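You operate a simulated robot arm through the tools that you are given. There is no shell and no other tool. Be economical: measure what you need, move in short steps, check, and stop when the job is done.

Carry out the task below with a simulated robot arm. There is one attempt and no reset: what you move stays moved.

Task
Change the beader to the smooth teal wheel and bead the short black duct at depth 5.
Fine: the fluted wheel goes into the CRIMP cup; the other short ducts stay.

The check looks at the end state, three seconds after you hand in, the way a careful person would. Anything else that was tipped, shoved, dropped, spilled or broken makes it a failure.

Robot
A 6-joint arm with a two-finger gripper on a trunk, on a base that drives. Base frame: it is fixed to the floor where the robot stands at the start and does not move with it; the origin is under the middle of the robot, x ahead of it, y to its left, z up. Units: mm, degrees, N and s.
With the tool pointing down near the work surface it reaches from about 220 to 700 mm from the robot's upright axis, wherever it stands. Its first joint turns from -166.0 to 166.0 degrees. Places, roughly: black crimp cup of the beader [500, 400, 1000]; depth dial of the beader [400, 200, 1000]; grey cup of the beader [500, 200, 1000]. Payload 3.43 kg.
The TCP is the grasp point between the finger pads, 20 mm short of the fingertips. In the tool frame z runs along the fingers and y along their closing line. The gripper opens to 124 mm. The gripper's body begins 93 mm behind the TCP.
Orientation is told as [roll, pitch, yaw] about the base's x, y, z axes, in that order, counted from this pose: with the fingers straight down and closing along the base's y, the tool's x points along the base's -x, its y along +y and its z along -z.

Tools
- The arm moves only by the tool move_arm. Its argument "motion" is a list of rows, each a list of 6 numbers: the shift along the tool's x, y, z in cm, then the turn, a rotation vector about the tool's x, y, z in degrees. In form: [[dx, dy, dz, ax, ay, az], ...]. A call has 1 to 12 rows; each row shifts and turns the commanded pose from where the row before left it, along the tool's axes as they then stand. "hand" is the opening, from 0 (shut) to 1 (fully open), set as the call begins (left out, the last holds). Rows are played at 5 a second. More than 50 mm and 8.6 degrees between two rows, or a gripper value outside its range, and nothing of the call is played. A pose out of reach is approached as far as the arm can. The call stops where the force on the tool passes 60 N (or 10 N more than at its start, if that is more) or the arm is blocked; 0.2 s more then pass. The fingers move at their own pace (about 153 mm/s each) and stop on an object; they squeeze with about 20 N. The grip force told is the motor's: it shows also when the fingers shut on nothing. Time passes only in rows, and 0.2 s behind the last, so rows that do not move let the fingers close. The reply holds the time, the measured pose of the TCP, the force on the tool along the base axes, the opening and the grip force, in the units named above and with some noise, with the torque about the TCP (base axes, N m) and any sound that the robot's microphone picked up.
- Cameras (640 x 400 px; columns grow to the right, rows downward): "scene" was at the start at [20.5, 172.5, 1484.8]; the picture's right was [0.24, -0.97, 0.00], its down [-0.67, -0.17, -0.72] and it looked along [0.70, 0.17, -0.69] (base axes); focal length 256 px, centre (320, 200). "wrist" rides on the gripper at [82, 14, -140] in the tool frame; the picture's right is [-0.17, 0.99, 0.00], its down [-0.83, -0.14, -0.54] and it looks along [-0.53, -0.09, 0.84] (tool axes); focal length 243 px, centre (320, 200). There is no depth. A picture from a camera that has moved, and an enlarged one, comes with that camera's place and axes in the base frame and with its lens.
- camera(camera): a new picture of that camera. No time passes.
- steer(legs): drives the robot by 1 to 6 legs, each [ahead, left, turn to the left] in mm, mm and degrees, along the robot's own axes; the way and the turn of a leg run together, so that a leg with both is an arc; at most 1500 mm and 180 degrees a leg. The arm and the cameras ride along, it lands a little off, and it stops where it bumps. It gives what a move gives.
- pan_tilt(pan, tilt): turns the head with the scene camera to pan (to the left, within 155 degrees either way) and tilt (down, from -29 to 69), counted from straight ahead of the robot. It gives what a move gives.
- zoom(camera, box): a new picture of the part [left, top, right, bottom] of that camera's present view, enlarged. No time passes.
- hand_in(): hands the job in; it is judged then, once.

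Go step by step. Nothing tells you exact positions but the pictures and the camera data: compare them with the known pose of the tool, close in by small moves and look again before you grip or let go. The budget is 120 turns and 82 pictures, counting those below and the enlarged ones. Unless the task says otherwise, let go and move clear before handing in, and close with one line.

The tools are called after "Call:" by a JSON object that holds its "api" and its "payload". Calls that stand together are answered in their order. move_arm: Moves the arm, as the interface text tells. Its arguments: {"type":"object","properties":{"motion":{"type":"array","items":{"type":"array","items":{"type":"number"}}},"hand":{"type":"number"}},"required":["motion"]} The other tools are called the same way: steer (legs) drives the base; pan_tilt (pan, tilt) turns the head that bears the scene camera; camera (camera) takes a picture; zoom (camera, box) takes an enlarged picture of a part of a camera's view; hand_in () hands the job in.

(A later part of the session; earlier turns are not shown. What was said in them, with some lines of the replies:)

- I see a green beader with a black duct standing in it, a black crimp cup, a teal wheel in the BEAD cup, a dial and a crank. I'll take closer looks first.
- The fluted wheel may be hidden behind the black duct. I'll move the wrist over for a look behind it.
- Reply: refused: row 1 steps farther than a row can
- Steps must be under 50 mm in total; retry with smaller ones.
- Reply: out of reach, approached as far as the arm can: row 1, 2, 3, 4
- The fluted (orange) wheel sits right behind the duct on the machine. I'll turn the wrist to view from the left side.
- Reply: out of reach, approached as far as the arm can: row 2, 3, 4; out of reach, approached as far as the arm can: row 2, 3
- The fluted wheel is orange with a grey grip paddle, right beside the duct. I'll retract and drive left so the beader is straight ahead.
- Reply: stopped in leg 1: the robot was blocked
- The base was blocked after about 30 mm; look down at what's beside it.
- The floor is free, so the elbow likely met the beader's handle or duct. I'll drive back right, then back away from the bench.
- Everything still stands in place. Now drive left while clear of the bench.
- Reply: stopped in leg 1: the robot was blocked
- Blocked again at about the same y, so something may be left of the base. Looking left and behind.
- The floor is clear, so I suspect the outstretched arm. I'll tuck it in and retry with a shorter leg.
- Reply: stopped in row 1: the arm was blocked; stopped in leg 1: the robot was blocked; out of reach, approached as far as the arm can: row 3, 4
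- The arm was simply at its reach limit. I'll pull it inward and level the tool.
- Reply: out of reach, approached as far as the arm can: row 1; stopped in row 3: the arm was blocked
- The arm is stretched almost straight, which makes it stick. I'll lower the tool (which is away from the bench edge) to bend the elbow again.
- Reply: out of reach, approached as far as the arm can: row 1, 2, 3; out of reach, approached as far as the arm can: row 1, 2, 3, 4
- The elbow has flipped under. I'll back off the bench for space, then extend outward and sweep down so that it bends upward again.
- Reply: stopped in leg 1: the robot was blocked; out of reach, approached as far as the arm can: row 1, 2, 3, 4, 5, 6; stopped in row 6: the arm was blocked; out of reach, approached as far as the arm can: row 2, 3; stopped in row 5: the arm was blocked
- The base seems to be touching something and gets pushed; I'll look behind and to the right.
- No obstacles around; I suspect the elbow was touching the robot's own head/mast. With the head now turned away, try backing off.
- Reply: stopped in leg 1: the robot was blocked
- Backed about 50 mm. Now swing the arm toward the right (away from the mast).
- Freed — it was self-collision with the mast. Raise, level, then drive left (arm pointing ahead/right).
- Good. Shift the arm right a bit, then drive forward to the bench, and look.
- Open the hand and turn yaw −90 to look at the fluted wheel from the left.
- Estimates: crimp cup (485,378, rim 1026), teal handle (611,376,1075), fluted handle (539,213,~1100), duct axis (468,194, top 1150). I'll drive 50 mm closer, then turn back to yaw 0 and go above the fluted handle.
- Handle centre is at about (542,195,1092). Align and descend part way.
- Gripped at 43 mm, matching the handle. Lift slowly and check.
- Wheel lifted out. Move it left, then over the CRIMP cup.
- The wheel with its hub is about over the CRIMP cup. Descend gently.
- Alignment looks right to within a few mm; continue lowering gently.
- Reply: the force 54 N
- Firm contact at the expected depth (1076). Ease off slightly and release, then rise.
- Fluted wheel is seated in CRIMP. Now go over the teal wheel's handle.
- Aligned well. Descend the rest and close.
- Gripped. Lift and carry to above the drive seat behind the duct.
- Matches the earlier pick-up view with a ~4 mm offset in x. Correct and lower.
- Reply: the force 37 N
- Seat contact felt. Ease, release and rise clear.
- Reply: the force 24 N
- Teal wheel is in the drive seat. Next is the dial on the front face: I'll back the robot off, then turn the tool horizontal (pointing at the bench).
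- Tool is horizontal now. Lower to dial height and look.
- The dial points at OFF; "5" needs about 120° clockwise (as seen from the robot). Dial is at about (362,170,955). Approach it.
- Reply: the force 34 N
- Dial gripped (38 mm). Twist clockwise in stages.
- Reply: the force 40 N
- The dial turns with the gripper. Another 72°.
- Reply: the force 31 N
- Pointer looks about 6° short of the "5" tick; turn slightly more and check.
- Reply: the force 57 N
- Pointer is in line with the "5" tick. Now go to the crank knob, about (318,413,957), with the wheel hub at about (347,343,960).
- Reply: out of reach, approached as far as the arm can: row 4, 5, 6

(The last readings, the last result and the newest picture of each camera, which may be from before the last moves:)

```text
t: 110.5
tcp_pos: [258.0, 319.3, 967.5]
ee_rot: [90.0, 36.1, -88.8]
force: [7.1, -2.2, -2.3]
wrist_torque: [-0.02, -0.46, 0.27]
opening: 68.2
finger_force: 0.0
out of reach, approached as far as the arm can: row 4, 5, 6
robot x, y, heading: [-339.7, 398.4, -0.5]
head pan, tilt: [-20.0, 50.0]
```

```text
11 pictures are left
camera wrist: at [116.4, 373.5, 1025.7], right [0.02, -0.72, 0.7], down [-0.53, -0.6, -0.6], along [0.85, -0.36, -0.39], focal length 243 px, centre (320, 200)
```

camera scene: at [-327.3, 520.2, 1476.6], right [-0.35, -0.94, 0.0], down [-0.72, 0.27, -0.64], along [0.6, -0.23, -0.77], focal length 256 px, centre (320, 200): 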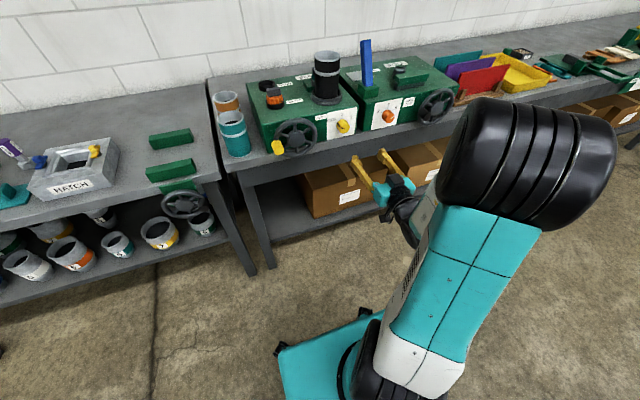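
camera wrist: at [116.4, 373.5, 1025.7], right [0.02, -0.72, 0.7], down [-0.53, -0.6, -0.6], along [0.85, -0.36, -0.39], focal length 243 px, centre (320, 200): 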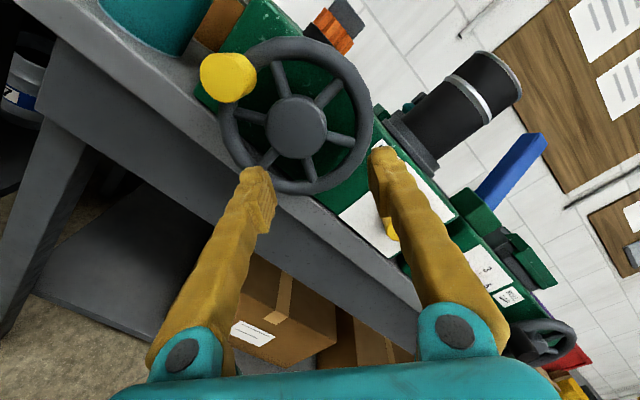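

A joint limit is near; shift the base left so the crank is more to its right.

Call:
{"api": "steer", "payload": {"legs": [[0, 180, 0.6]]}}

```text
t: 114.0
tcp_pos: [258.9, 513.7, 968.6]
ee_rot: [89.7, 36.1, -87.8]
force: [-1.1, 1.8, 2.3]
wrist_torque: [0.01, 0.39, -0.21]
opening: 68.3
finger_force: 0.0
robot x, y, heading: [-341.4, 574.0, 0.3]
head pan, tilt: [-20.0, 50.0]
```

Call:
{"api": "move_arm", "payload": {"motion": [[-2.9, 1.7, 0, -1.3, -1.8, 0], [-2.9, 1.7, 0, 0, 0, 0], [-2.9, 1.7, 0, 0, 0, 0], [0, 0, 0, 0, 0, 0]]}}

Call:
{"api": "camera", "payload": {"camera": "wrist"}}

```text
t: 115.0
tcp_pos: [258.7, 409.9, 955.9]
ee_rot: [89.5, 36.4, -90.3]
force: [-0.3, 4.7, -3.7]
wrist_torque: [-0.03, -0.46, -0.68]
opening: 68.3
finger_force: 0.0
robot x, y, heading: [-343.8, 574.1, 0.1]
head pan, tilt: [-20.0, 50.0]
```

```text
10 pictures are left
camera wrist: at [118.9, 466.5, 1015.7], right [0.01, -0.72, 0.7], down [-0.54, -0.59, -0.6], along [0.84, -0.38, -0.39], focal length 243 px, centre (320, 200)
```

wrist: 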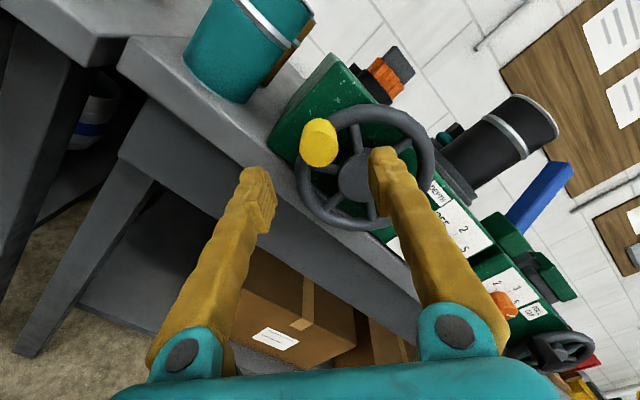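

Aligned with the knob axis. Advance and close.

Call:
{"api": "move_arm", "payload": {"motion": [[0.3, 0.1, 3, 0, 0, 0], [0, 0, 2.2, 0, 0, 0], [0, 0, 0.7, 0, 0, 0], [0, 0, 0, 0, 0, 0]]}}

Call:
{"api": "move_arm", "payload": {"motion": [[0, 0, 0, 0, 0, 0], [0, 0, 0, 0, 0, 0], [0, 0, 0, 0, 0, 0]], "hand": 0}}

Call:
{"api": "camera", "payload": {"camera": "wrist"}}

```text
t: 116.0
tcp_pos: [317.4, 408.4, 959.2]
ee_rot: [89.8, 36.1, -89.9]
force: [-1.4, 0.3, 3.5]
wrist_torque: [0.01, 0.36, -0.12]
opening: 67.9
finger_force: 0.1
robot x, y, heading: [-343.3, 575.7, 0.0]
head pan, tilt: [-20.0, 50.0]
```

```text
t: 116.8
tcp_pos: [317.6, 416.8, 960.3]
ee_rot: [90.2, 36.2, -89.8]
force: [-3.4, -16.4, 14.1]
wrist_torque: [-0.07, 0.24, -0.99]
opening: 32.9
finger_force: 45.4
robot x, y, heading: [-349.7, 591.2, -0.2]
head pan, tilt: [-20.0, 50.0]
```

```text
9 pictures are left
camera wrist: at [176.5, 473.2, 1018.4], right [0.0, -0.71, 0.7], down [-0.54, -0.59, -0.6], along [0.84, -0.38, -0.38], focal length 243 px, centre (320, 200)
```

wrist: 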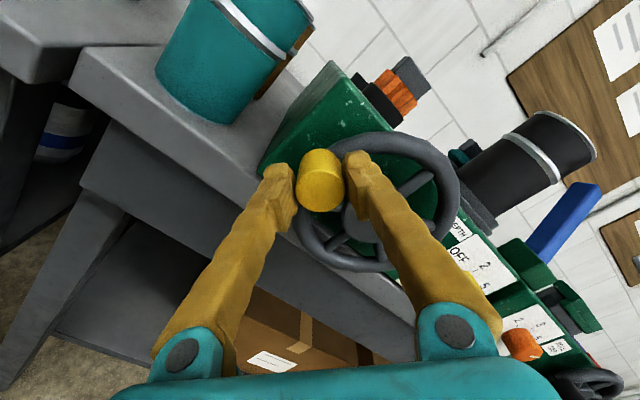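

Knob gripped (33 mm). Start cranking clockwise with a short test arc of 36°.

Call:
{"api": "move_arm", "payload": {"motion": [[0.753, 1.206, 0, 0, 0, 0], [0.486, 1.336, 0, 0, 0, 0], [0.198, 1.408, 0, 0, 0, 0], [0, 0, 0, 0, 0, 0]]}}

Call:
{"api": "camera", "payload": {"camera": "wrist"}}

```text
t: 117.8
tcp_pos: [322.2, 403.9, 1002.7]
ee_rot: [90.0, 36.0, -89.7]
force: [-20.1, 13.9, 11.1]
wrist_torque: [0.1, 0.92, -0.41]
opening: 32.9
finger_force: 44.9
robot x, y, heading: [-339.4, 574.0, 0.1]
head pan, tilt: [-20.0, 50.0]
```

```text
8 pictures are left
camera wrist: at [180.9, 459.5, 1061.8], right [0.0, -0.71, 0.7], down [-0.54, -0.59, -0.6], along [0.84, -0.37, -0.38], focal length 243 px, centre (320, 200)
```

wrist: 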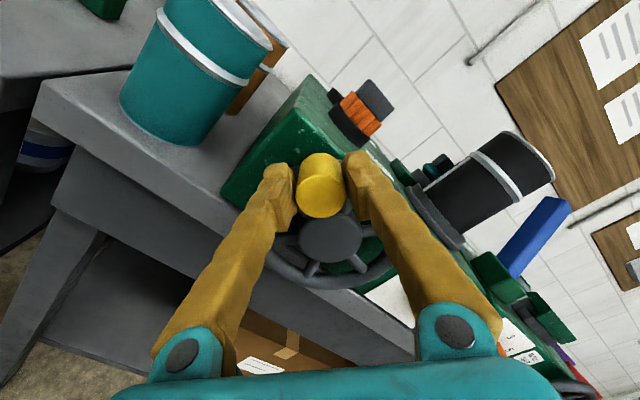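

The wheel turns well. Continue.

Call:
{"api": "move_arm", "payload": {"motion": [[-0.099, 1.418, 0, 0, 0, 0], [-0.392, 1.367, 0, 0, 0, 0], [-0.667, 1.255, 0, 0, 0, 0], [-0.914, 1.089, 0, 0, 0, 0], [-1.12, 0.875, 0, 0, 0, 0], [0, 0, 0, 0, 0, 0]]}}

Call:
{"api": "move_arm", "payload": {"motion": [[-1.278, 0.623, 0, 0, 0, 0], [-1.379, 0.344, 0, 0, 0, 0], [-1.421, 0.05, 0, 0, 0, 0], [-1.4, -0.247, 0, 0, 0, 0], [-1.318, -0.533, 0, 0, 0, 0], [-1.179, -0.795, 0, 0, 0, 0], [0, 0, 0, 0, 0, 0]]}}

```text
t: 119.2
tcp_pos: [319.2, 340.6, 1028.2]
ee_rot: [89.5, 36.2, -90.4]
force: [-2.0, 4.4, -11.8]
wrist_torque: [-0.32, 1.11, -1.3]
opening: 33.0
finger_force: 44.7
robot x, y, heading: [-346.1, 579.6, 0.0]
head pan, tilt: [-20.0, 50.0]
```

```text
t: 120.8
tcp_pos: [319.7, 274.7, 978.4]
ee_rot: [89.9, 36.2, -90.2]
force: [-28.6, 2.1, 8.8]
wrist_torque: [0.27, -0.15, 0.33]
opening: 33.2
finger_force: 45.1
robot x, y, heading: [-343.0, 573.8, -0.5]
head pan, tilt: [-20.0, 50.0]
```

Call:
{"api": "move_arm", "payload": {"motion": [[-0.988, -1.023, 0, 0, 0, 0], [-0.753, -1.206, 0, 0, 0, 0], [-0.486, -1.336, 0, 0, 0, 0], [-0.198, -1.408, 0, 0, 0, 0], [0.099, -1.418, 0, 0, 0, 0], [0.392, -1.367, 0, 0, 0, 0], [0.667, -1.255, 0, 0, 0, 0], [0, 0, 0, 0, 0, 0]]}}

Call:
{"api": "move_arm", "payload": {"motion": [[0.914, -1.089, 0, 0, 0, 0], [1.12, -0.875, 0, 0, 0, 0], [1.278, -0.623, 0, 0, 0, 0], [1.379, -0.344, 0, 0, 0, 0], [1.421, -0.05, 0, 0, 0, 0], [1.4, 0.247, 0, 0, 0, 0], [1.318, 0.533, 0, 0, 0, 0], [1.179, 0.795, 0, 0, 0, 0], [0.988, 1.023, 0, 0, 0, 0], [0, 0, 0, 0, 0, 0]]}}

Call:
{"api": "camera", "payload": {"camera": "wrist"}}

```text
t: 121.5
tcp_pos: [318.5, 270.1, 953.9]
ee_rot: [91.1, 36.1, -91.2]
force: [5.6, -23.6, -3.4]
wrist_torque: [-0.08, 1.02, -1.22]
opening: 32.4
finger_force: 44.6
robot x, y, heading: [-345.1, 585.5, -2.0]
head pan, tilt: [-20.0, 50.0]
stopped in row 3: the force on the tool passed its limit at 66 N (the readings are from after the stop); the commanded pose is now the measured one
```

```text
t: 122.1
tcp_pos: [317.1, 278.5, 959.2]
ee_rot: [92.7, 36.1, -91.2]
force: [27.3, -18.3, 3.1]
wrist_torque: [0.06, 0.21, -0.24]
opening: 33.2
finger_force: 45.2
robot x, y, heading: [-354.2, 584.2, -2.6]
head pan, tilt: [-20.0, 50.0]
stopped in row 2: the force on the tool passed its limit at 70 N (the readings are from after the stop); the commanded pose is now the measured one
```

```text
7 pictures are left
camera wrist: at [176.2, 343.3, 1011.9], right [-0.06, -0.71, 0.7], down [-0.54, -0.56, -0.62], along [0.84, -0.42, -0.35], focal length 243 px, centre (320, 200)
```

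wrist: 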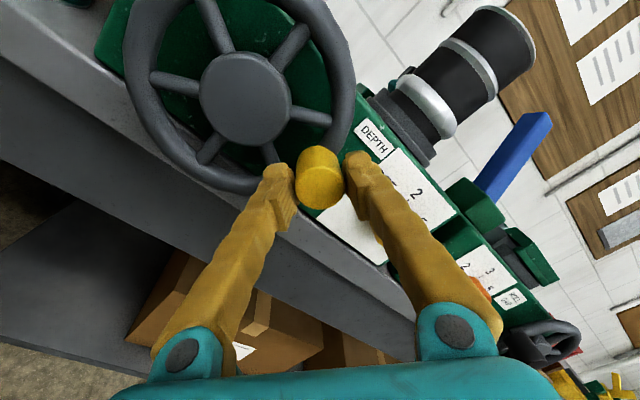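

The crank met resistance at about half a turn, and the duct seems to have changed. Look closely at the duct.

Call:
{"api": "zoom", "payload": {"camera": "wrist", "box": [350, 0, 550, 180]}}

```text
2.22 times, centred on (450, 90) of wrist
camera zoom: at [176.2, 343.3, 1011.9], right [-0.06, -0.71, 0.7], down [-0.54, -0.56, -0.62], along [0.84, -0.42, -0.35], focal length 539 px, centre (31, 444)
```

zoom: 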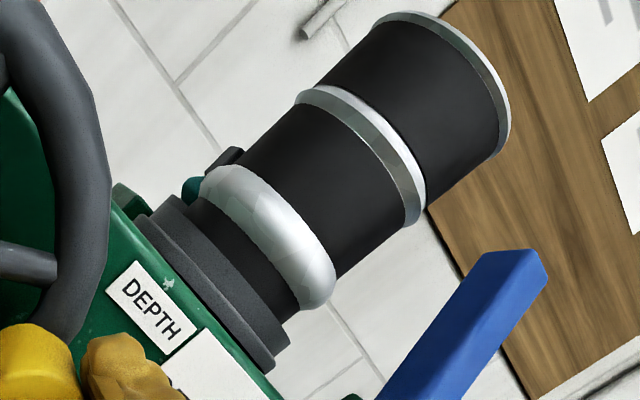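

A smooth bead has formed on the duct. I'll gently test whether the crank goes on turning.

Call:
{"api": "move_arm", "payload": {"motion": [[0, 0, 0, 0, 0, 0], [-0.25, -0.4, 0, 0, 0, 0], [-0.25, -0.4, 0, 0, 0, 0], [0, 0, 0, 0, 0, 0]]}}

```text
t: 123.1
tcp_pos: [321.4, 276.8, 955.3]
ee_rot: [93.6, 35.9, -90.7]
force: [15.5, -20.0, 31.5]
wrist_torque: [0.12, -0.76, 0.64]
opening: 33.3
finger_force: 44.7
robot x, y, heading: [-343.4, 584.4, -2.5]
head pan, tilt: [-20.0, 50.0]
```

Call:
{"api": "move_arm", "payload": {"motion": [[-0.2, -0.4, 0, 0, 0, 0], [-0.2, -0.4, 0, 0, 0, 0], [-0.2, -0.4, 0, 0, 0, 0], [0, 0, 0, 0, 0, 0]]}}

```text
t: 123.8
tcp_pos: [318.0, 274.4, 955.2]
ee_rot: [94.7, 35.7, -90.8]
force: [-22.8, 3.0, 2.6]
wrist_torque: [0.09, 1.03, -0.81]
opening: 33.3
finger_force: 44.6
robot x, y, heading: [-349.5, 584.7, -3.0]
head pan, tilt: [-20.0, 50.0]
stopped in row 3: the force on the tool passed its limit at 68 N (the readings are from after the stop); the commanded pose is now the measured one
```

It's a hard stop at about half a turn, and the bead is formed. Release the knob and back off straight.

Call:
{"api": "move_arm", "payload": {"motion": [[0, 0, 0, 0, 0, 0], [0, 0, 0, 0, 0, 0], [0, 0, -2, 0, 0, 0], [0, 0, -3, 0, 0, 0], [0, 0, -4, 0, 0, 0], [0, 0, -4, 0, 0, 0], [0, 0, 0, 0, 0, 0]], "hand": 0.55}}

Call:
{"api": "camera", "payload": {"camera": "wrist"}}

Call:
{"api": "camera", "payload": {"camera": "scene"}}

```text
t: 125.4
tcp_pos: [193.8, 279.0, 943.0]
ee_rot: [94.7, 35.8, -90.2]
force: [-0.3, 2.1, 9.2]
wrist_torque: [0.1, 1.12, -0.28]
opening: 68.2
finger_force: 0.1
robot x, y, heading: [-345.0, 583.3, -2.3]
head pan, tilt: [-20.0, 50.0]
```

```text
5 pictures are left
camera wrist: at [52.2, 343.6, 990.7], right [-0.08, -0.71, 0.7], down [-0.53, -0.57, -0.63], along [0.85, -0.42, -0.33], focal length 243 px, centre (320, 200)
```

wrist: 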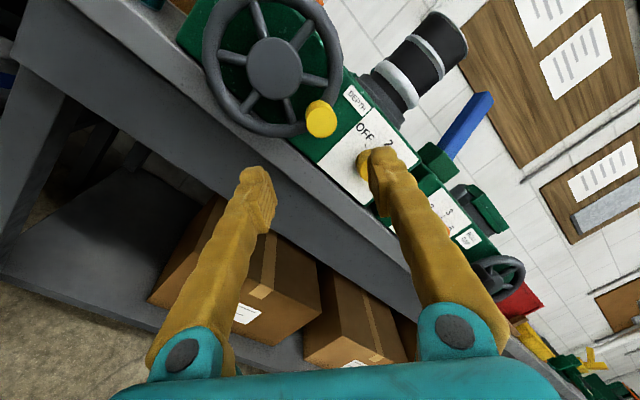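

```text
4 pictures are left
camera scene: at [-325.1, 706.4, 1477.4], right [-0.38, -0.92, 0.0], down [-0.71, 0.29, -0.64], along [0.59, -0.25, -0.77], focal length 256 px, centre (320, 200)
```

scene: 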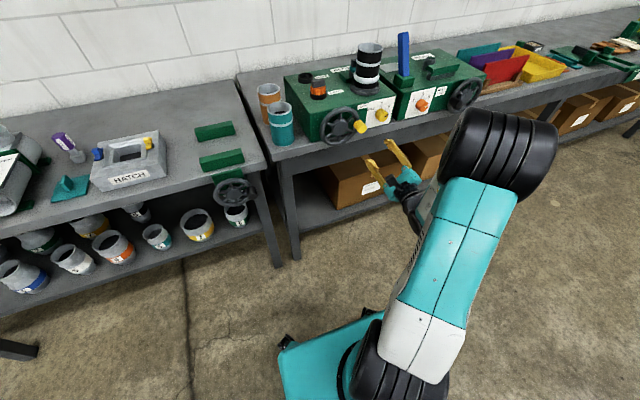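

Call:
{"api": "zoom", "payload": {"camera": "scene", "box": [250, 30, 410, 150]}}

```text
3.33 times, centred on (330, 90) of scene
camera zoom: at [-325.1, 706.4, 1477.4], right [-0.38, -0.92, 0.0], down [-0.71, 0.29, -0.64], along [0.59, -0.25, -0.77], focal length 853 px, centre (287, 567)
```

zoom: 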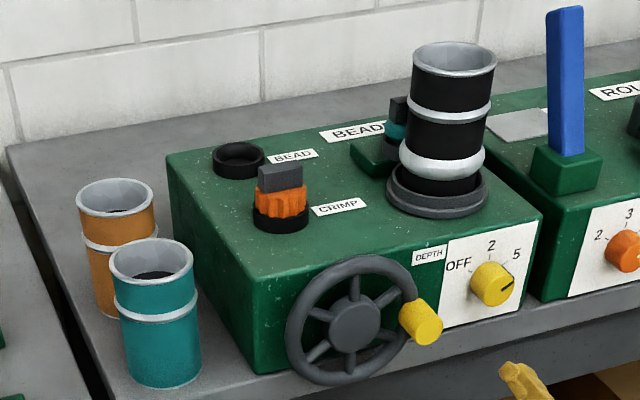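

The fluted wheel is in CRIMP, the teal wheel is in the drive, the dial points at 5, and the black duct has its smooth bead. The other ducts haven't moved and the arm is clear, so I'm handing in.

Call:
{"api": "hand_in", "payload": {}}

```text
The job is handed in.
```

The beader now has the smooth teal wheel, and the short black duct is beaded at depth 5. The crank hit a hard stop at about half a turn with the bead already formed, so I stopped there. The fluted wheel is in the CRIMP cup and the other short ducts were not moved.
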